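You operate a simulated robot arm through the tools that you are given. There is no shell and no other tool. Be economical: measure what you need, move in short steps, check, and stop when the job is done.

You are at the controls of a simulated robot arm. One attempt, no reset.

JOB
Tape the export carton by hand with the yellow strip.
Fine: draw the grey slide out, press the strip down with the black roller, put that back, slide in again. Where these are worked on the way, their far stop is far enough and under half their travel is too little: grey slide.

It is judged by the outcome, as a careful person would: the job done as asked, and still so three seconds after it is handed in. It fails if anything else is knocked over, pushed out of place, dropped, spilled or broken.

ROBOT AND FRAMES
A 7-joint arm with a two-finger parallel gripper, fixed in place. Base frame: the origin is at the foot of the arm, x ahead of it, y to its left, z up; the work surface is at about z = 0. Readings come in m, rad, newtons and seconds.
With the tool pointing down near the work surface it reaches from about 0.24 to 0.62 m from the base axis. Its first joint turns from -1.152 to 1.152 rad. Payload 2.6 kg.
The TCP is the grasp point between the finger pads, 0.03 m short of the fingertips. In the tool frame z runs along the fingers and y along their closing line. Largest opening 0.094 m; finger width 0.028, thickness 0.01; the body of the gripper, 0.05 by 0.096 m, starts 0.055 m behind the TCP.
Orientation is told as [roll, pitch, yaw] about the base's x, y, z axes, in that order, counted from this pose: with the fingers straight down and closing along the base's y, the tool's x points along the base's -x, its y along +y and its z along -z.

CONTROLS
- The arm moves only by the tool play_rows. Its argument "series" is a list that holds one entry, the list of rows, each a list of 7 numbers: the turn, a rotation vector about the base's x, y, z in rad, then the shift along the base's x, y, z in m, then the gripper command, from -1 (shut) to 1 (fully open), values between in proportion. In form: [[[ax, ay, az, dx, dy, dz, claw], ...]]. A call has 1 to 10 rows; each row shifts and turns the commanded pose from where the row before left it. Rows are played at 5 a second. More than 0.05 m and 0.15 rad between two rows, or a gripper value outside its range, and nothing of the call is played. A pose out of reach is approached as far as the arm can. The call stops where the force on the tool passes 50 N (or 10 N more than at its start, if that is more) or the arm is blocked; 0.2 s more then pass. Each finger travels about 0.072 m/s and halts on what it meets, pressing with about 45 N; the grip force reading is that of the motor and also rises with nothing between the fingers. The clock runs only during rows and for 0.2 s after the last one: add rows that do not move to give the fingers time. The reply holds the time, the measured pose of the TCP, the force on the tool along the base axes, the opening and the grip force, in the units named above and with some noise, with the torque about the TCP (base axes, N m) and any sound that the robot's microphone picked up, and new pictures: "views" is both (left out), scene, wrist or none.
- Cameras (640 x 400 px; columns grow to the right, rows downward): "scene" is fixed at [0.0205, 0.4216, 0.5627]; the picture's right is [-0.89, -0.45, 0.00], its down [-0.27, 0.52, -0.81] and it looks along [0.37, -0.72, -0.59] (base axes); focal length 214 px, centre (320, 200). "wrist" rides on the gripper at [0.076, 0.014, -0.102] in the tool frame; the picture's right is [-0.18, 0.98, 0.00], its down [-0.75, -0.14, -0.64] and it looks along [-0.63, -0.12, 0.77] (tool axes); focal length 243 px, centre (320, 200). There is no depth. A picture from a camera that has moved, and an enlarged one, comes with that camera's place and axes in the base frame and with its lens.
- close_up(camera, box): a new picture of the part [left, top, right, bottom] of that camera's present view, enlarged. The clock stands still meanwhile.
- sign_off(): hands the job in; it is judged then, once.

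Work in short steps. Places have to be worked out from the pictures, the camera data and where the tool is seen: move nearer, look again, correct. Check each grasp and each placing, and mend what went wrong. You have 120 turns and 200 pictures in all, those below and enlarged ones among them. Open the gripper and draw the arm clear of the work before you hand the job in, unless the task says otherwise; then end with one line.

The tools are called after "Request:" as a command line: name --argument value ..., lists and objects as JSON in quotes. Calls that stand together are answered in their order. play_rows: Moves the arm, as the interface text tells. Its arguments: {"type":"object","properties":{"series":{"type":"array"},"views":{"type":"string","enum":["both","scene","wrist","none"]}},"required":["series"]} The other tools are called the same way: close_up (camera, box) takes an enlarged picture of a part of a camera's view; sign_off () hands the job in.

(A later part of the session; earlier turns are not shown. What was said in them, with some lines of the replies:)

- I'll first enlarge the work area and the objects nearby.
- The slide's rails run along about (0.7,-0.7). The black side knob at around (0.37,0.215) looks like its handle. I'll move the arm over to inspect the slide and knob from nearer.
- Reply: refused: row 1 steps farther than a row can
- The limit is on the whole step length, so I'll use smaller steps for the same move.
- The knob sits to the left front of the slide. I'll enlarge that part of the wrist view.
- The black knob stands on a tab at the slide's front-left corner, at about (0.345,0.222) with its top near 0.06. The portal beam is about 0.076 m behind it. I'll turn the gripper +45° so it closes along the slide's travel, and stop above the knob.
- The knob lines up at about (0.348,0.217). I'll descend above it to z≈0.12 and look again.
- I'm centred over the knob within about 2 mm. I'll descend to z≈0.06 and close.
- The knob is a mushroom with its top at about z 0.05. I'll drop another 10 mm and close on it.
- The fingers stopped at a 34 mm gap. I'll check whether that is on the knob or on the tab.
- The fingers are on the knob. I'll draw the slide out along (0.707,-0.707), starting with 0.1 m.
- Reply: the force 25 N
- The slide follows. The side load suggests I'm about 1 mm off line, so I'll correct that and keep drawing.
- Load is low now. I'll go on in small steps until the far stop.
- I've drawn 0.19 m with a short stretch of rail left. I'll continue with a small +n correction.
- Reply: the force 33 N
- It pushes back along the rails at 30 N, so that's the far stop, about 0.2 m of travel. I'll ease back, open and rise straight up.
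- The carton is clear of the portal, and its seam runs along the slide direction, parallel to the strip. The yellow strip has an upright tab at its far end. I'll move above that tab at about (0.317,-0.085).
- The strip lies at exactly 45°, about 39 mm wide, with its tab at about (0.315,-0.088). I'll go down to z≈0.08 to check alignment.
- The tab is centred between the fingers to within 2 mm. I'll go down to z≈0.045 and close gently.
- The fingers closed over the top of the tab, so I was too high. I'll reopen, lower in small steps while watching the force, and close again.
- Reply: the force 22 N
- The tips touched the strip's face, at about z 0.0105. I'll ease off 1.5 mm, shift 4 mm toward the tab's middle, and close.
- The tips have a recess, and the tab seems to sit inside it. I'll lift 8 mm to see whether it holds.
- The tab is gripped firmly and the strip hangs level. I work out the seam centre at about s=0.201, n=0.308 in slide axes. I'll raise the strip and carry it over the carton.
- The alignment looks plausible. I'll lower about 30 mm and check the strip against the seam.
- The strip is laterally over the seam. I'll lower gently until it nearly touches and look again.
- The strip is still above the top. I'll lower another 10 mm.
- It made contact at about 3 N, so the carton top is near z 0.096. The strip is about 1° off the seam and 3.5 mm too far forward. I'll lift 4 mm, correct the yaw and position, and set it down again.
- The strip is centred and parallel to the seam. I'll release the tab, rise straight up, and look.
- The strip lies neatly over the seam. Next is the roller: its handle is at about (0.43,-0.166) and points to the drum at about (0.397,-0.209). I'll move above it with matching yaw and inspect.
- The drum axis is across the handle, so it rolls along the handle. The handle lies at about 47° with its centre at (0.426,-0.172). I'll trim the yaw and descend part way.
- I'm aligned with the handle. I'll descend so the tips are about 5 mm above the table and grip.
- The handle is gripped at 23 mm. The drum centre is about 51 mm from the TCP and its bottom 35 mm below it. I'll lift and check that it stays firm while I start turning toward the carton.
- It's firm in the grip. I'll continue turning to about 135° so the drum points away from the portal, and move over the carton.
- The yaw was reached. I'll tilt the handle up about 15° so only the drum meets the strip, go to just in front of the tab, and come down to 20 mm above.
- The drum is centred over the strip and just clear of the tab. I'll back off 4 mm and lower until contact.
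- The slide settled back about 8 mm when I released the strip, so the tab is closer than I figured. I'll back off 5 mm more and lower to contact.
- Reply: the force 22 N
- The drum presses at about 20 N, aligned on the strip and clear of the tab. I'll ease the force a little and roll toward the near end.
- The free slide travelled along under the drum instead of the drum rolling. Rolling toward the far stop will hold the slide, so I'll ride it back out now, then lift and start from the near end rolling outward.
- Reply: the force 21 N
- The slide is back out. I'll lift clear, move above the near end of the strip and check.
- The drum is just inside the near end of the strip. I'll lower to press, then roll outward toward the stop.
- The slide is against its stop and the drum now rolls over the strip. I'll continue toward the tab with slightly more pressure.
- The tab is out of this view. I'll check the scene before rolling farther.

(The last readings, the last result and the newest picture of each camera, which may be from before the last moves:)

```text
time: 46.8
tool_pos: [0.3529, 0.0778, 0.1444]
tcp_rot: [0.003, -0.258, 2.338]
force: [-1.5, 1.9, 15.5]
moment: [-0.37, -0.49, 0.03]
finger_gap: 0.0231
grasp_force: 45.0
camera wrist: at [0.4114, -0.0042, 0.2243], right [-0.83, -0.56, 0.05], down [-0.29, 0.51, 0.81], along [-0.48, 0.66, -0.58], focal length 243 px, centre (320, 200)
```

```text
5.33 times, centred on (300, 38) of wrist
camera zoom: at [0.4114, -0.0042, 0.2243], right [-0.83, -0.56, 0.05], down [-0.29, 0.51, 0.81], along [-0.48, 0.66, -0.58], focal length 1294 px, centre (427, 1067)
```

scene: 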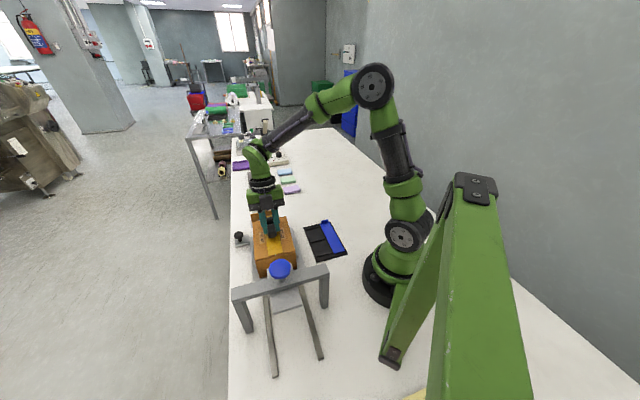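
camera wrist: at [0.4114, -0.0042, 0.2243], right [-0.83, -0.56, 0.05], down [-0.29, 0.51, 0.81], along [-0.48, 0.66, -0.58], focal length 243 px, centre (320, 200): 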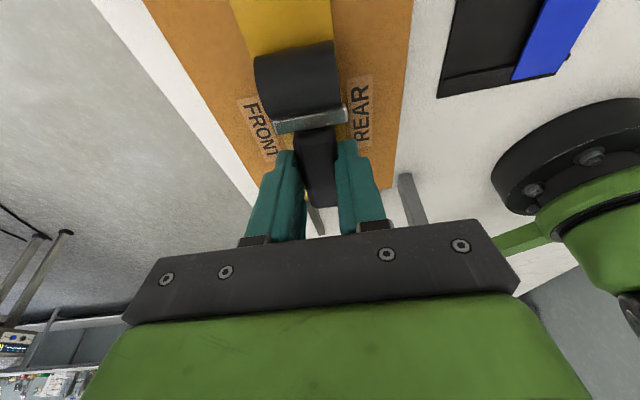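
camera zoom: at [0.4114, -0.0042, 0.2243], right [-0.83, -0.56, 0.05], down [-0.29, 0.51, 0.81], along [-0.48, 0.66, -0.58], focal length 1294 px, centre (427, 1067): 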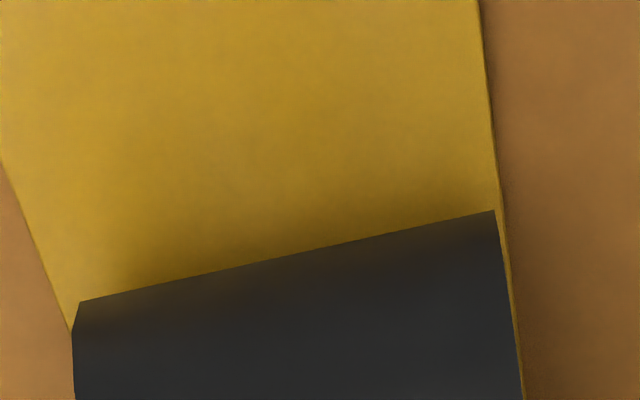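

The strip hasn't shifted, and there are about 18 mm between drum and tab. I'll roll 10 mm more.

Request:
play_rows --series '[[[0, 0, 0, 0.004, -0.0042, 0, -1], [0, 0, 0, 0.004, -0.0042, 0, -1], [0, 0, 0, 0, 0, 0, -1]]]' --views "wrist"

Request:
close_up --camera "wrist" --box '[200, 0, 440, 200]'

```text
time: 47.6
tool_pos: [0.3613, 0.0681, 0.1446]
tcp_rot: [0.003, -0.261, 2.34]
force: [-1.3, 2.8, 20.2]
moment: [-0.47, -0.57, 0.05]
finger_gap: 0.0235
grasp_force: 45.1
camera wrist: at [0.4196, -0.0124, 0.224], right [-0.83, -0.56, 0.05], down [-0.29, 0.51, 0.81], along [-0.48, 0.66, -0.58], focal length 243 px, centre (320, 200)
```

wrist: 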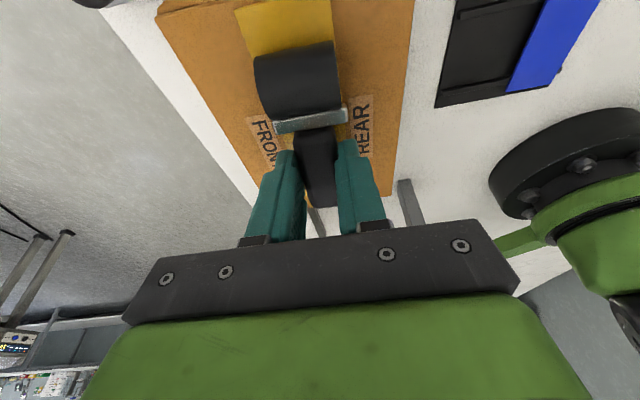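

```text
2.00 times, centred on (320, 100) of wrist
camera zoom: at [0.4196, -0.0124, 0.224], right [-0.83, -0.56, 0.05], down [-0.29, 0.51, 0.81], along [-0.48, 0.66, -0.58], focal length 485 px, centre (320, 400)
```

zoom: 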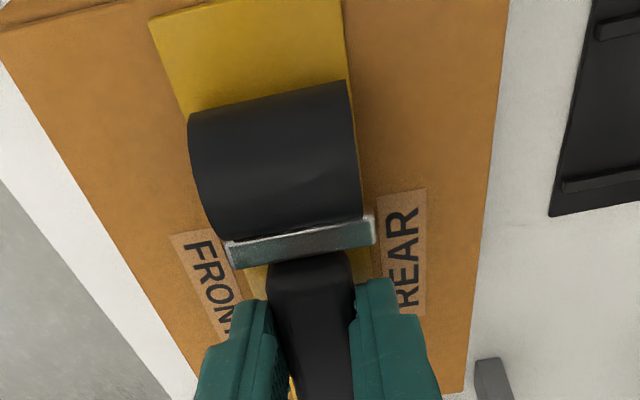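

The pull tab has gone and the strip lies flat, so it seems to have stuck down. I'll roll the last 20 mm to the far end to finish it, then lift.

Request:
play_rows --series '[[[0, 0, 0, 0.007, -0.0073, 0, -1], [0, 0, 0, 0.007, -0.0073, 0, -1], [0, 0, 0, 0, 0, 0, -1], [0, 0, 0, 0, 0, 0.02, -1], [0, 0, 0, 0, 0, 0.04, -1], [0, 0, 0, 0, 0, 0.04, -1], [0, 0, 0, 0, 0, 0, -1]]]' --views "both"

Request:
close_up --camera "scene" --box '[245, 195, 309, 275]'

```text
time: 49.2
tool_pos: [0.3747, 0.0531, 0.2448]
tcp_rot: [0.005, -0.259, 2.338]
force: [-0.6, 0.1, -1.4]
moment: [0.03, 0.02, -0.01]
finger_gap: 0.0229
grasp_force: 45.4
camera wrist: at [0.4336, -0.0277, 0.3246], right [-0.83, -0.56, 0.05], down [-0.29, 0.51, 0.81], along [-0.48, 0.66, -0.58], focal length 243 px, centre (320, 200)
```

scene: 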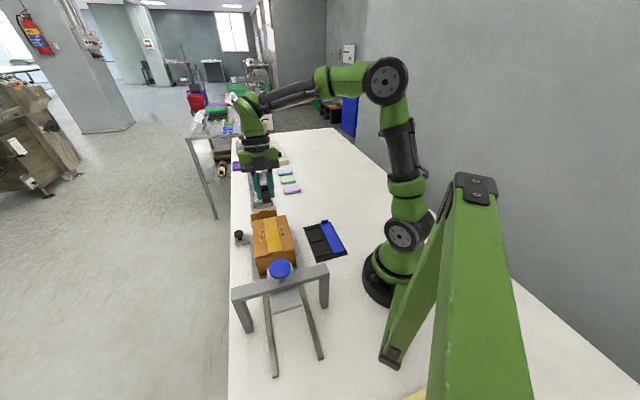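
wrist: 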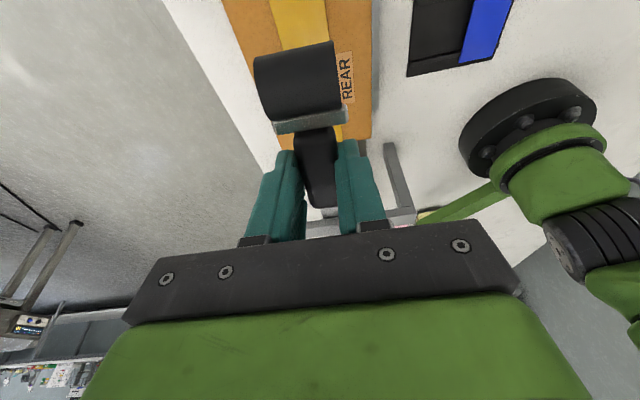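

```text
5.00 times, centred on (277, 235) of scene
camera zoom: at [0.0205, 0.4216, 0.5627], right [-0.89, -0.45, 0.0], down [-0.27, 0.52, -0.81], along [0.37, -0.72, -0.59], focal length 1072 px, centre (535, 25)
```

zoom: 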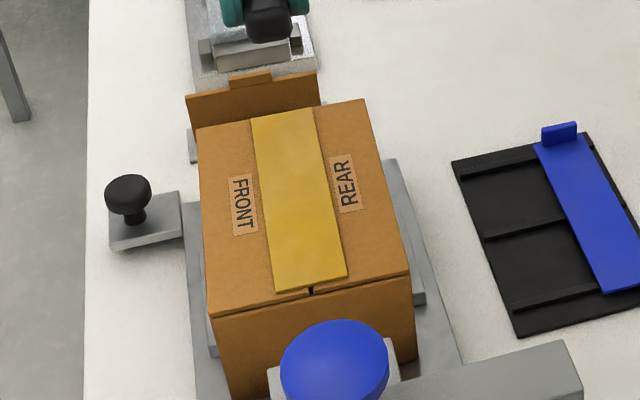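

The tape lies flat over the whole seam. Now I'll put the roller back: undo the tilt and turn while travelling back toward its place.

Request:
play_rows --series '[[[-0.092, -0.092, 0, 0, 0, 0, -1], [-0.092, -0.092, 0, 0, 0, 0, -1], [0, 0, -0.1362, 0.005, -0.0227, 0, -1], [0, 0, -0.1362, 0.005, -0.0227, 0, -1], [0, 0, -0.1362, 0.005, -0.0227, 0, -1], [0, 0, -0.1362, 0.005, -0.0227, 0, -1], [0, 0, -0.1362, 0.005, -0.0227, 0, -1], [0, 0, -0.1362, 0.005, -0.0227, 0, -1], [0, 0, -0.1362, 0.005, -0.0227, 0, -1], [0, 0, -0.1362, 0.005, -0.0227, 0, -1]]]' --views "none"

Request:
play_rows --series '[[[0, 0, -0.1362, 0.005, -0.0227, 0, -1], [0, 0, -0.1362, 0.005, -0.0227, 0, -1], [0, 0, -0.1362, 0, 0, 0, -1], [0, 0, 0, 0, 0, 0, -1], [0, 0, 0, 0, 0, 0, -1]]]' --views "wrist"

```text
time: 51.4
tool_pos: [0.4154, -0.1284, 0.244]
tcp_rot: [0.0, 0.001, 1.246]
force: [-0.5, -0.1, -1.8]
moment: [0.05, -0.04, -0.01]
finger_gap: 0.0232
grasp_force: 45.7
```

```text
time: 52.6
tool_pos: [0.4244, -0.1727, 0.2435]
tcp_rot: [0.0, 0.0, 0.841]
force: [0.9, -0.4, -1.6]
moment: [0.01, -0.01, -0.01]
finger_gap: 0.023
grasp_force: 45.1
camera wrist: at [0.3627, -0.2198, 0.3466], right [-0.61, 0.79, 0.0], down [0.61, 0.47, 0.64], along [0.51, 0.39, -0.77], focal length 243 px, centre (320, 200)
```

wrist: 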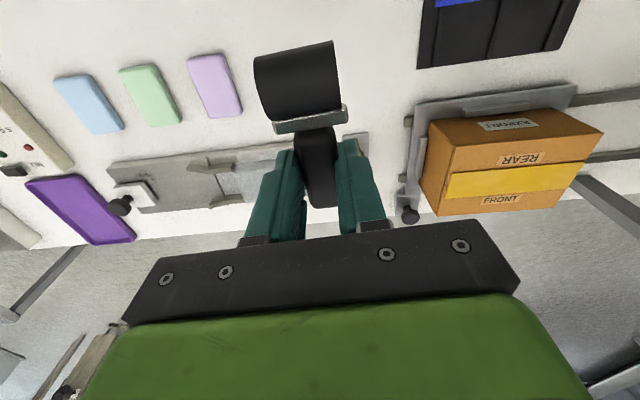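

The roller sits in the grip as when I picked it up. I'll lower it to the exact pick-up place, slowing near the table.

Request:
play_rows --series '[[[0, 0, 0, 0.001, -0.0013, -0.045, -1], [0, 0, 0, 0, 0, -0.045, -1], [0, 0, 0, 0, 0, -0.045, -1], [0, 0, 0, 0, 0, -0.045, -1], [0, 0, 0, 0, 0, -0.015, -1], [0, 0, 0, 0, 0, -0.008, -1], [0, 0, 0, 0, 0, -0.004, -1], [0, 0, 0, 0, 0, 0, -1]]]' --views "wrist"

Request:
close_up --camera "scene" --box '[270, 180, 334, 220]'

```text
time: 54.4
tool_pos: [0.4264, -0.1735, 0.0368]
tcp_rot: [-0.001, -0.001, 0.841]
force: [0.0, 0.9, -0.9]
moment: [0.01, 0.02, -0.02]
finger_gap: 0.0231
grasp_force: 45.3
camera wrist: at [0.3637, -0.2208, 0.1399], right [-0.61, 0.79, 0.0], down [0.61, 0.47, 0.64], along [0.51, 0.39, -0.77], focal length 243 px, centre (320, 200)
```

wrist: 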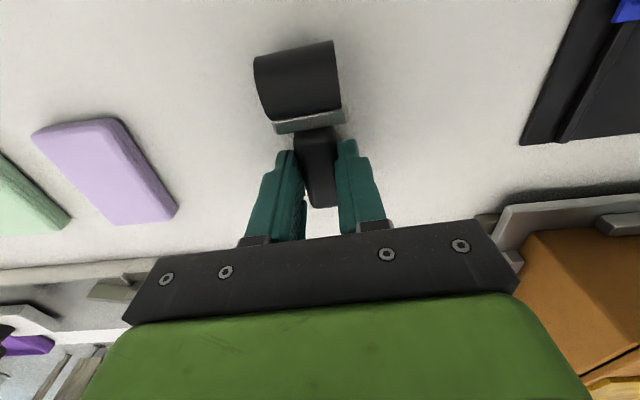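

```text
10.00 times, centred on (302, 200) of scene
camera zoom: at [0.0205, 0.4216, 0.5627], right [-0.89, -0.45, 0.0], down [-0.27, 0.52, -0.81], along [0.37, -0.72, -0.59], focal length 2145 px, centre (500, 200)
```

zoom: 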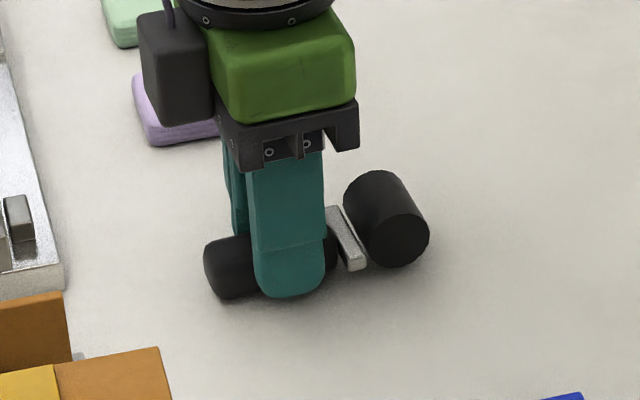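

It's within 1–2 mm of its place, with the drum about 3 mm above the table. I'll lower gently to contact, open and withdraw.

Request:
play_rows --series '[[[0, 0, 0, -0.0008, -0.0003, -0.002, -1], [0, 0, 0, 0, 0, -0.001, -1], [0, 0, 0, 0, 0, 0, -1]]]' --views "none"

```text
time: 55.2
tool_pos: [0.4254, -0.175, 0.0346]
tcp_rot: [-0.002, 0.0, 0.842]
force: [-1.7, 1.7, 9.1]
moment: [0.28, -0.1, 0.12]
finger_gap: 0.023
grasp_force: 44.2
```

The table contact reads 9 N, so I'll open gently and rise.

Request:
play_rows --series '[[[0, 0, 0, 0, 0, 0, -0.5], [0, 0, 0, 0, 0, 0, -0.2], [0, 0, 0, 0, 0, 0, 0], [0, 0, 0, 0, 0, 0, 0], [0, 0, 0, 0, 0, 0.02, 0], [0, 0, 0, 0, 0, 0.04, 0], [0, 0, 0, 0, 0, 0.045, 0], [0, 0, 0, 0, 0, 0.045, 0], [0, 0, 0, 0, 0, 0.045, 0]]]' --views "scene"

Request:
close_up --camera "scene" --box '[270, 180, 334, 220]'

Request:
close_up --camera "scene" --box '[225, 195, 345, 285]'

```text
time: 57.2
tool_pos: [0.4264, -0.1746, 0.2299]
tcp_rot: [0.0, 0.0, 0.841]
force: [0.5, -0.1, -0.7]
moment: [0.04, 0.01, -0.02]
finger_gap: 0.0473
grasp_force: 0.1
```

scene: 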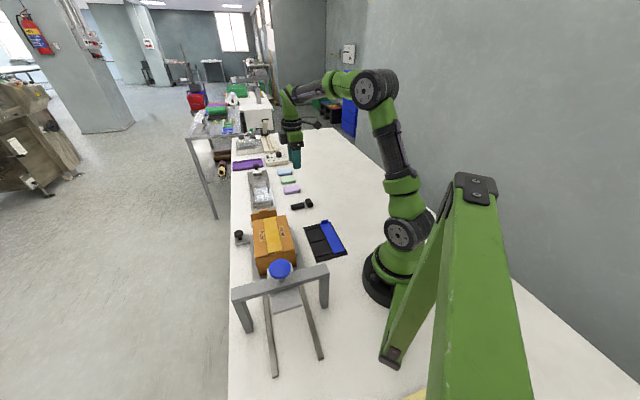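

```text
10.00 times, centred on (302, 200) of scene
camera zoom: at [0.0205, 0.4216, 0.5627], right [-0.89, -0.45, 0.0], down [-0.27, 0.52, -0.81], along [0.37, -0.72, -0.59], focal length 2145 px, centre (500, 200)
```

zoom: 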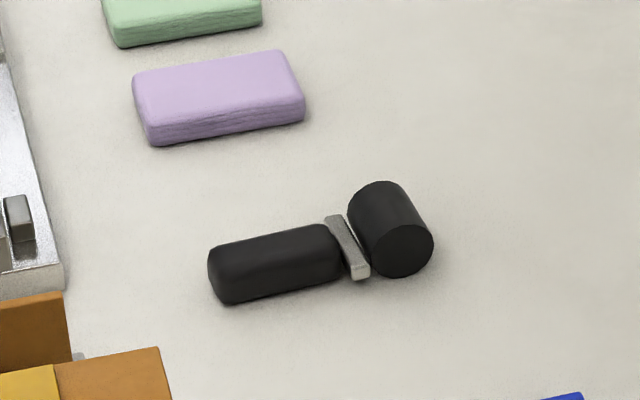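

```text
4.44 times, centred on (285, 240) of scene
camera zoom: at [0.0205, 0.4216, 0.5627], right [-0.89, -0.45, 0.0], down [-0.27, 0.52, -0.81], along [0.37, -0.72, -0.59], focal length 953 px, centre (476, 22)
```

zoom: 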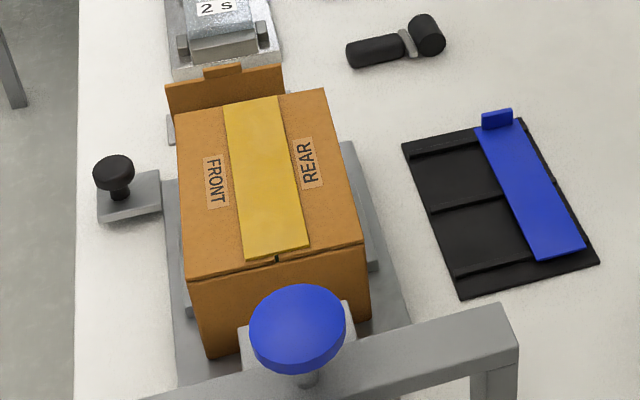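

The roller is exactly back in its place. Now I return to the slide knob at about (0.496,0.076).

Request:
play_rows --series '[[[0, 0, -0.054, 0.0099, 0.0358, 0, 0.4], [0, 0, 0, 0.0099, 0.0358, 0, 0.4], [0, 0, 0, 0.0099, 0.0358, 0, 0.4], [0, 0, 0, 0.0099, 0.0358, 0, 0.4], [0, 0, 0, 0.0099, 0.0358, 0, 0.4], [0, 0, 0, 0.0099, 0.0358, 0, 0.4], [0, 0, 0, 0.0099, 0.0358, -0.02, 0.4], [0, 0, 0, 0, 0, -0.045, 0.4], [0, 0, 0, 0, 0, -0.04, 0.4], [0, 0, 0, 0, 0, 0, 0.4]]]' --views "wrist"

Request:
close_up --camera "wrist" --box '[220, 80, 460, 230]'

```text
time: 59.4
tool_pos: [0.4927, 0.077, 0.1211]
tcp_rot: [0.0, -0.002, 0.788]
force: [0.3, -0.7, -0.4]
moment: [0.0, 0.02, 0.0]
finger_gap: 0.0655
grasp_force: 0.2
camera wrist: at [0.4274, 0.0336, 0.2237], right [-0.57, 0.82, 0.0], down [0.63, 0.43, 0.64], along [0.53, 0.36, -0.77], focal length 243 px, centre (320, 200)
```

wrist: 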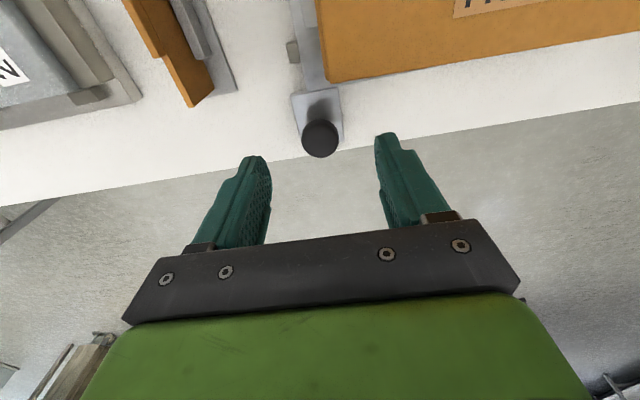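

```text
2.67 times, centred on (340, 155) of wrist
camera zoom: at [0.4274, 0.0336, 0.2237], right [-0.57, 0.82, 0.0], down [0.63, 0.43, 0.64], along [0.53, 0.36, -0.77], focal length 647 px, centre (267, 320)
```

zoom: 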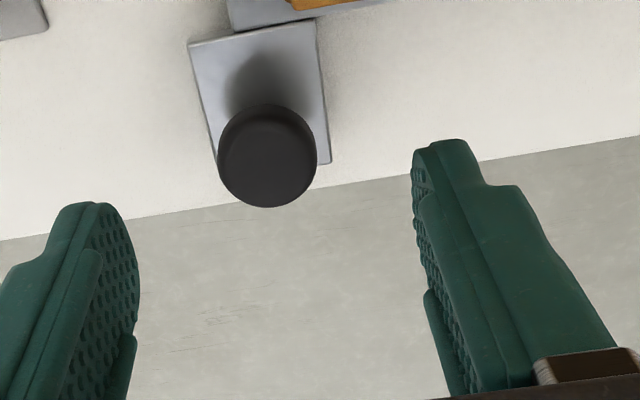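

I'm well aligned over the knob. I'll descend and grip as before.

Request:
play_rows --series '[[[0, 0, 0, 0, 0, -0.04, 0.4], [0, 0, 0, 0, 0, -0.0295, 0.4], [0, 0, 0, 0, 0, 0, -0.2], [0, 0, 0, 0, 0, 0, -0.6], [0, 0, 0, 0, 0, 0, -1], [0, 0, 0, 0, 0, 0, -1]]]' --views "wrist"

```text
time: 60.8
tool_pos: [0.4937, 0.0775, 0.054]
tcp_rot: [-0.002, -0.003, 0.789]
force: [4.2, 3.4, 12.1]
moment: [0.35, -0.15, -0.12]
finger_gap: 0.0298
grasp_force: 45.2
camera wrist: at [0.43, 0.0342, 0.1566], right [-0.57, 0.82, 0.0], down [0.63, 0.43, 0.65], along [0.53, 0.37, -0.76], focal length 243 px, centre (320, 200)
```

wrist: 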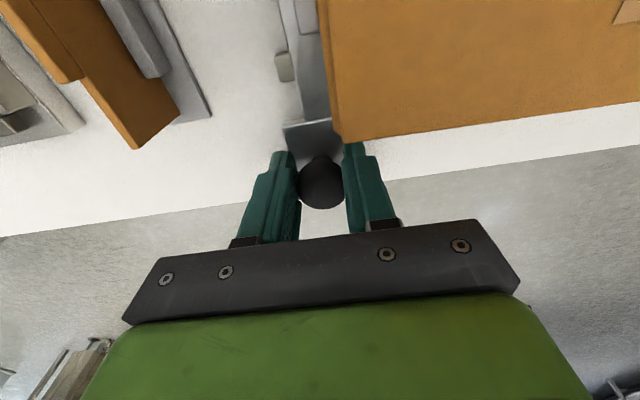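

The knob is gripped. I'll slide it in along the line back to its original position (0.351,0.217).

Request:
play_rows --series '[[[0, 0, 0, -0.007, 0.0068, 0.001, -1], [0, 0, 0, -0.0142, 0.0139, 0, -1], [0, 0, 0, -0.0142, 0.0139, 0, -1], [0, 0, 0, -0.0142, 0.0139, 0, -1], [0, 0, 0, -0.0142, 0.0139, 0, -1], [0, 0, 0, -0.0142, 0.0139, 0, -1], [0, 0, 0, 0, 0, 0, -1]]]' --views "both"

```text
time: 62.4
tool_pos: [0.4156, 0.1529, 0.057]
tcp_rot: [-0.001, 0.002, 0.788]
force: [13.3, 13.1, -22.6]
moment: [0.03, -0.05, 0.0]
finger_gap: 0.0295
grasp_force: 45.2
camera wrist: at [0.351, 0.1094, 0.1592], right [-0.57, 0.82, 0.0], down [0.63, 0.44, 0.64], along [0.53, 0.36, -0.77], focal length 243 px, centre (320, 200)
```

scene: 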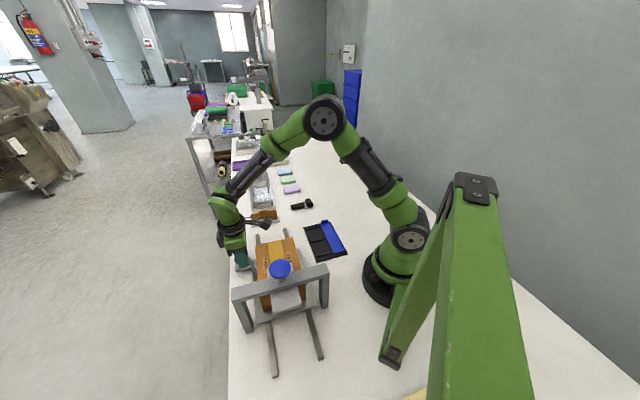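
wrist: 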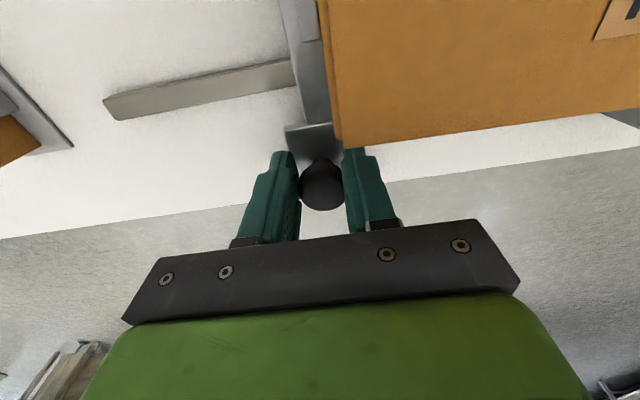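

It's moving in well. I'll trim the side and vertical load and continue.

Request:
play_rows --series '[[[0, 0, 0, -0.0115, 0.0145, -0.002, -1], [0, 0, 0, -0.013, 0.013, 0, -1], [0, 0, 0, -0.013, 0.0128, 0, -1], [0, 0, 0, -0.013, 0.0128, 0, -1], [0, 0, 0, -0.009, 0.0085, 0, -1], [0, 0, 0, 0, 0, 0, -1]]]' --views "both"

Request:
close_up --camera "scene" --box '[220, 220, 360, 380]'

```text
time: 63.8
tool_pos: [0.3551, 0.2142, 0.0558]
tcp_rot: [0.001, 0.002, 0.785]
force: [-1.3, -2.2, 3.1]
moment: [0.15, -0.36, -0.03]
finger_gap: 0.0295
grasp_force: 45.1
stopped in row 6: the force on the tool passed its limit at 51 N (the readings are from after the stop); the commanded pose is now the measured one
camera wrist: at [0.2918, 0.1705, 0.1575], right [-0.56, 0.83, 0.0], down [0.63, 0.43, 0.64], along [0.53, 0.36, -0.77], focal length 243 px, centre (320, 200)
```

scene: 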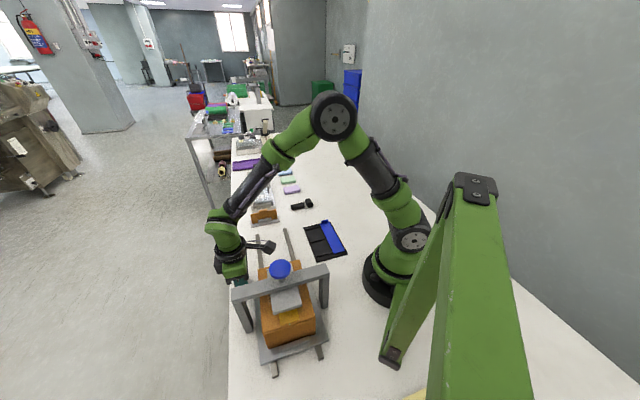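
wrist: 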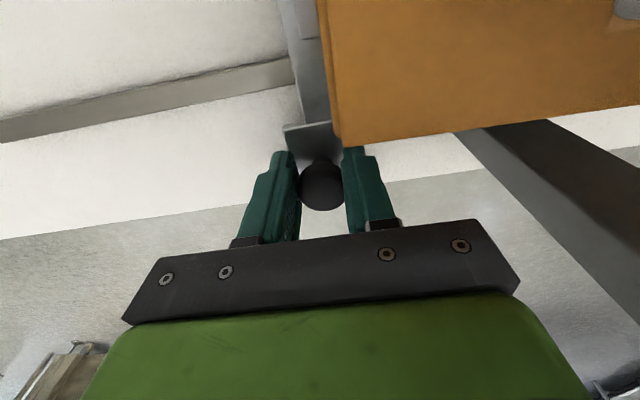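

```text
2.50 times, centred on (290, 300) of scene
camera zoom: at [0.0204, 0.4217, 0.5627], right [-0.89, -0.45, 0.0], down [-0.27, 0.52, -0.81], along [0.37, -0.72, -0.59], focal length 536 px, centre (395, -50)
```

zoom: 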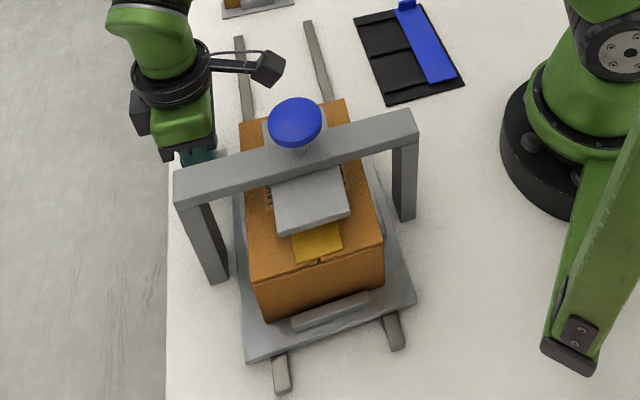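

Compared with the start, the slide is about 4–5 mm short, and the force spiked there. I'll push gently in small steps to see whether that was the stop.

Request:
play_rows --series '[[[0, 0, 0, -0.0014, 0.0014, 0, -1], [0, 0, 0, -0.0014, 0.0014, 0, -1], [0, 0, 0, 0, 0, 0, -1]]]' --views "wrist"

Request:
close_up --camera "scene" --box '[220, 220, 360, 380]'

```text
time: 64.6
tool_pos: [0.3522, 0.2176, 0.0541]
tcp_rot: [-0.001, -0.001, 0.786]
force: [4.5, 4.7, -1.3]
moment: [-0.59, 0.55, -0.16]
finger_gap: 0.0294
grasp_force: 44.6
camera wrist: at [0.2881, 0.1741, 0.1575], right [-0.56, 0.83, 0.0], down [0.63, 0.43, 0.64], along [0.53, 0.36, -0.77], focal length 243 px, centre (320, 200)
```

wrist: 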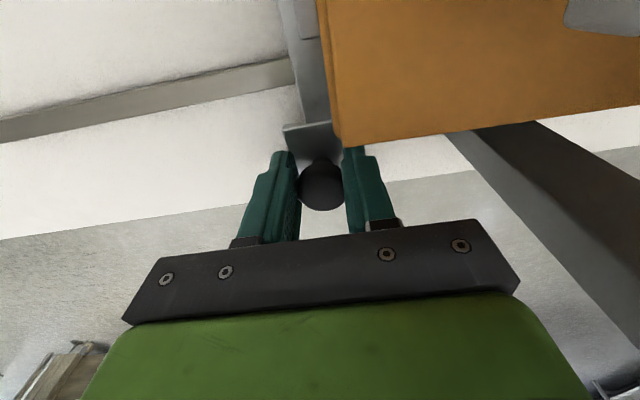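

```text
2.50 times, centred on (290, 300) of scene
camera zoom: at [0.0205, 0.4217, 0.5627], right [-0.89, -0.45, 0.0], down [-0.27, 0.52, -0.81], along [0.37, -0.72, -0.59], focal length 536 px, centre (395, -50)
```

zoom: 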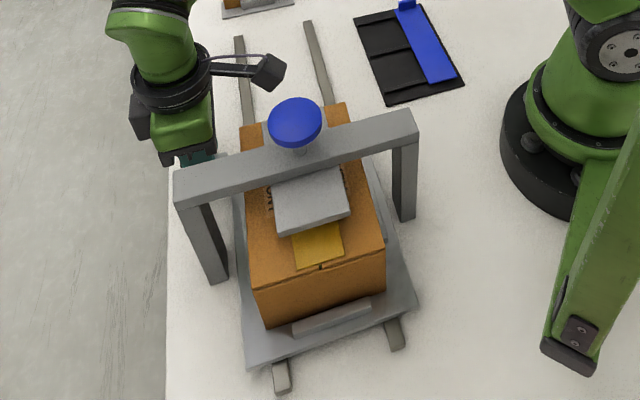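

It's now where it started: the deck corner matches the first picture and the knob position is the same. I'll release and rise.

Request:
play_rows --series '[[[0, 0, 0, 0, 0, 0, -0.1], [0, 0, 0, 0, 0, 0, 0.3], [0, 0, 0, 0, 0, 0, 0.4], [0, 0, 0, 0, 0, 0, 0.4], [0, 0, 0, 0, 0, 0.03, 0.4], [0, 0, 0, 0, 0, 0.045, 0.4], [0, 0, 0, 0, 0, 0.045, 0.4], [0, 0, 0, 0, 0, 0.045, 0.4], [0, 0, 0, 0, 0, 0.045, 0.4]]]' --views "both"

Request:
close_up --camera "scene" --box '[220, 220, 360, 380]'

```text
time: 66.6
tool_pos: [0.3521, 0.2165, 0.2641]
tcp_rot: [0.002, -0.001, 0.786]
force: [-0.1, 0.8, -0.3]
moment: [0.01, 0.03, 0.01]
finger_gap: 0.0655
grasp_force: 0.0
camera wrist: at [0.2874, 0.1737, 0.3672], right [-0.57, 0.82, 0.0], down [0.63, 0.43, 0.64], along [0.53, 0.36, -0.77], focal length 243 px, centre (320, 200)
```

scene: 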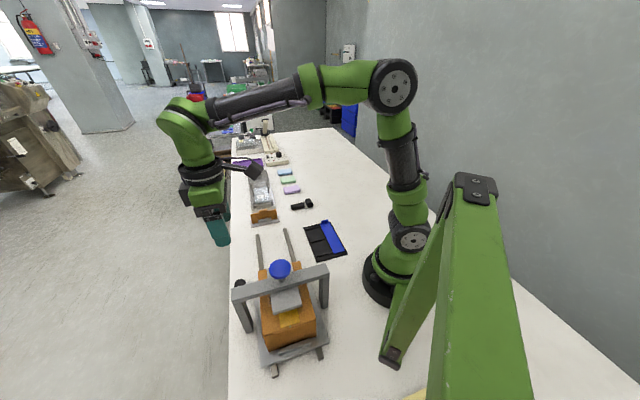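
wrist: 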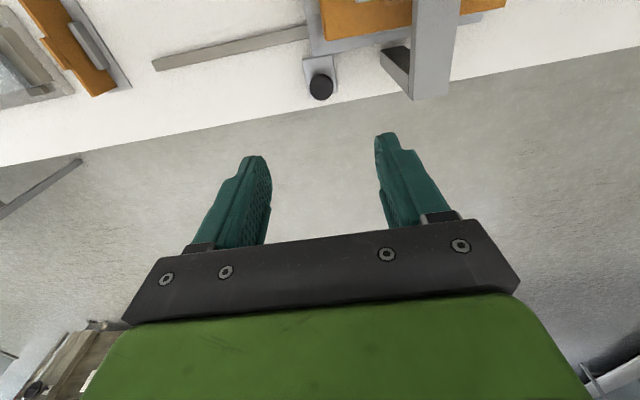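

```text
2.50 times, centred on (290, 300) of scene
camera zoom: at [0.0205, 0.4216, 0.5627], right [-0.89, -0.45, 0.0], down [-0.27, 0.52, -0.81], along [0.37, -0.72, -0.59], focal length 536 px, centre (395, -50)
```

zoom: 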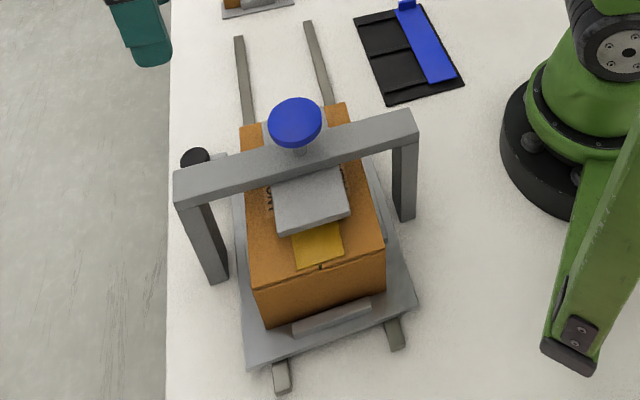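

The slide is fully in, the strip is stuck on the seam, and the roller is back. I'll open fully, move the arm clear and hand in.

Request:
play_rows --series '[[[0, 0, 0, 0, -0.03, 0.03, 1], [0, 0, 0, 0, -0.03, 0.03, 1], [0, 0, 0, 0, -0.04, 0.02, 1], [0, 0, 0, 0, -0.04, 0, 1], [0, 0, 0, 0, -0.04, 0, 1], [0, 0, 0, 0, 0, 0, 1]]]' --views "scene"

```text
time: 68.0
tool_pos: [0.3539, 0.0357, 0.3444]
tcp_rot: [0.001, 0.004, 0.786]
force: [-0.6, 0.5, 0.0]
moment: [0.0, 0.02, -0.03]
finger_gap: 0.0941
grasp_force: 0.1
```

scene: 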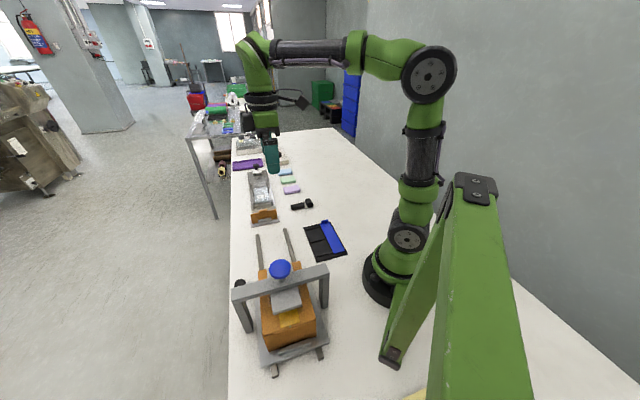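

Everything is in its place and the arm is clear, so I'm handing the job in.

Request:
sign_off

```text
The job is handed in.
```

The carton is taped with the yellow strip, pressed flat along the seam; the black roller is back in its place, the grey slide is fully in again, and I handed the job in.
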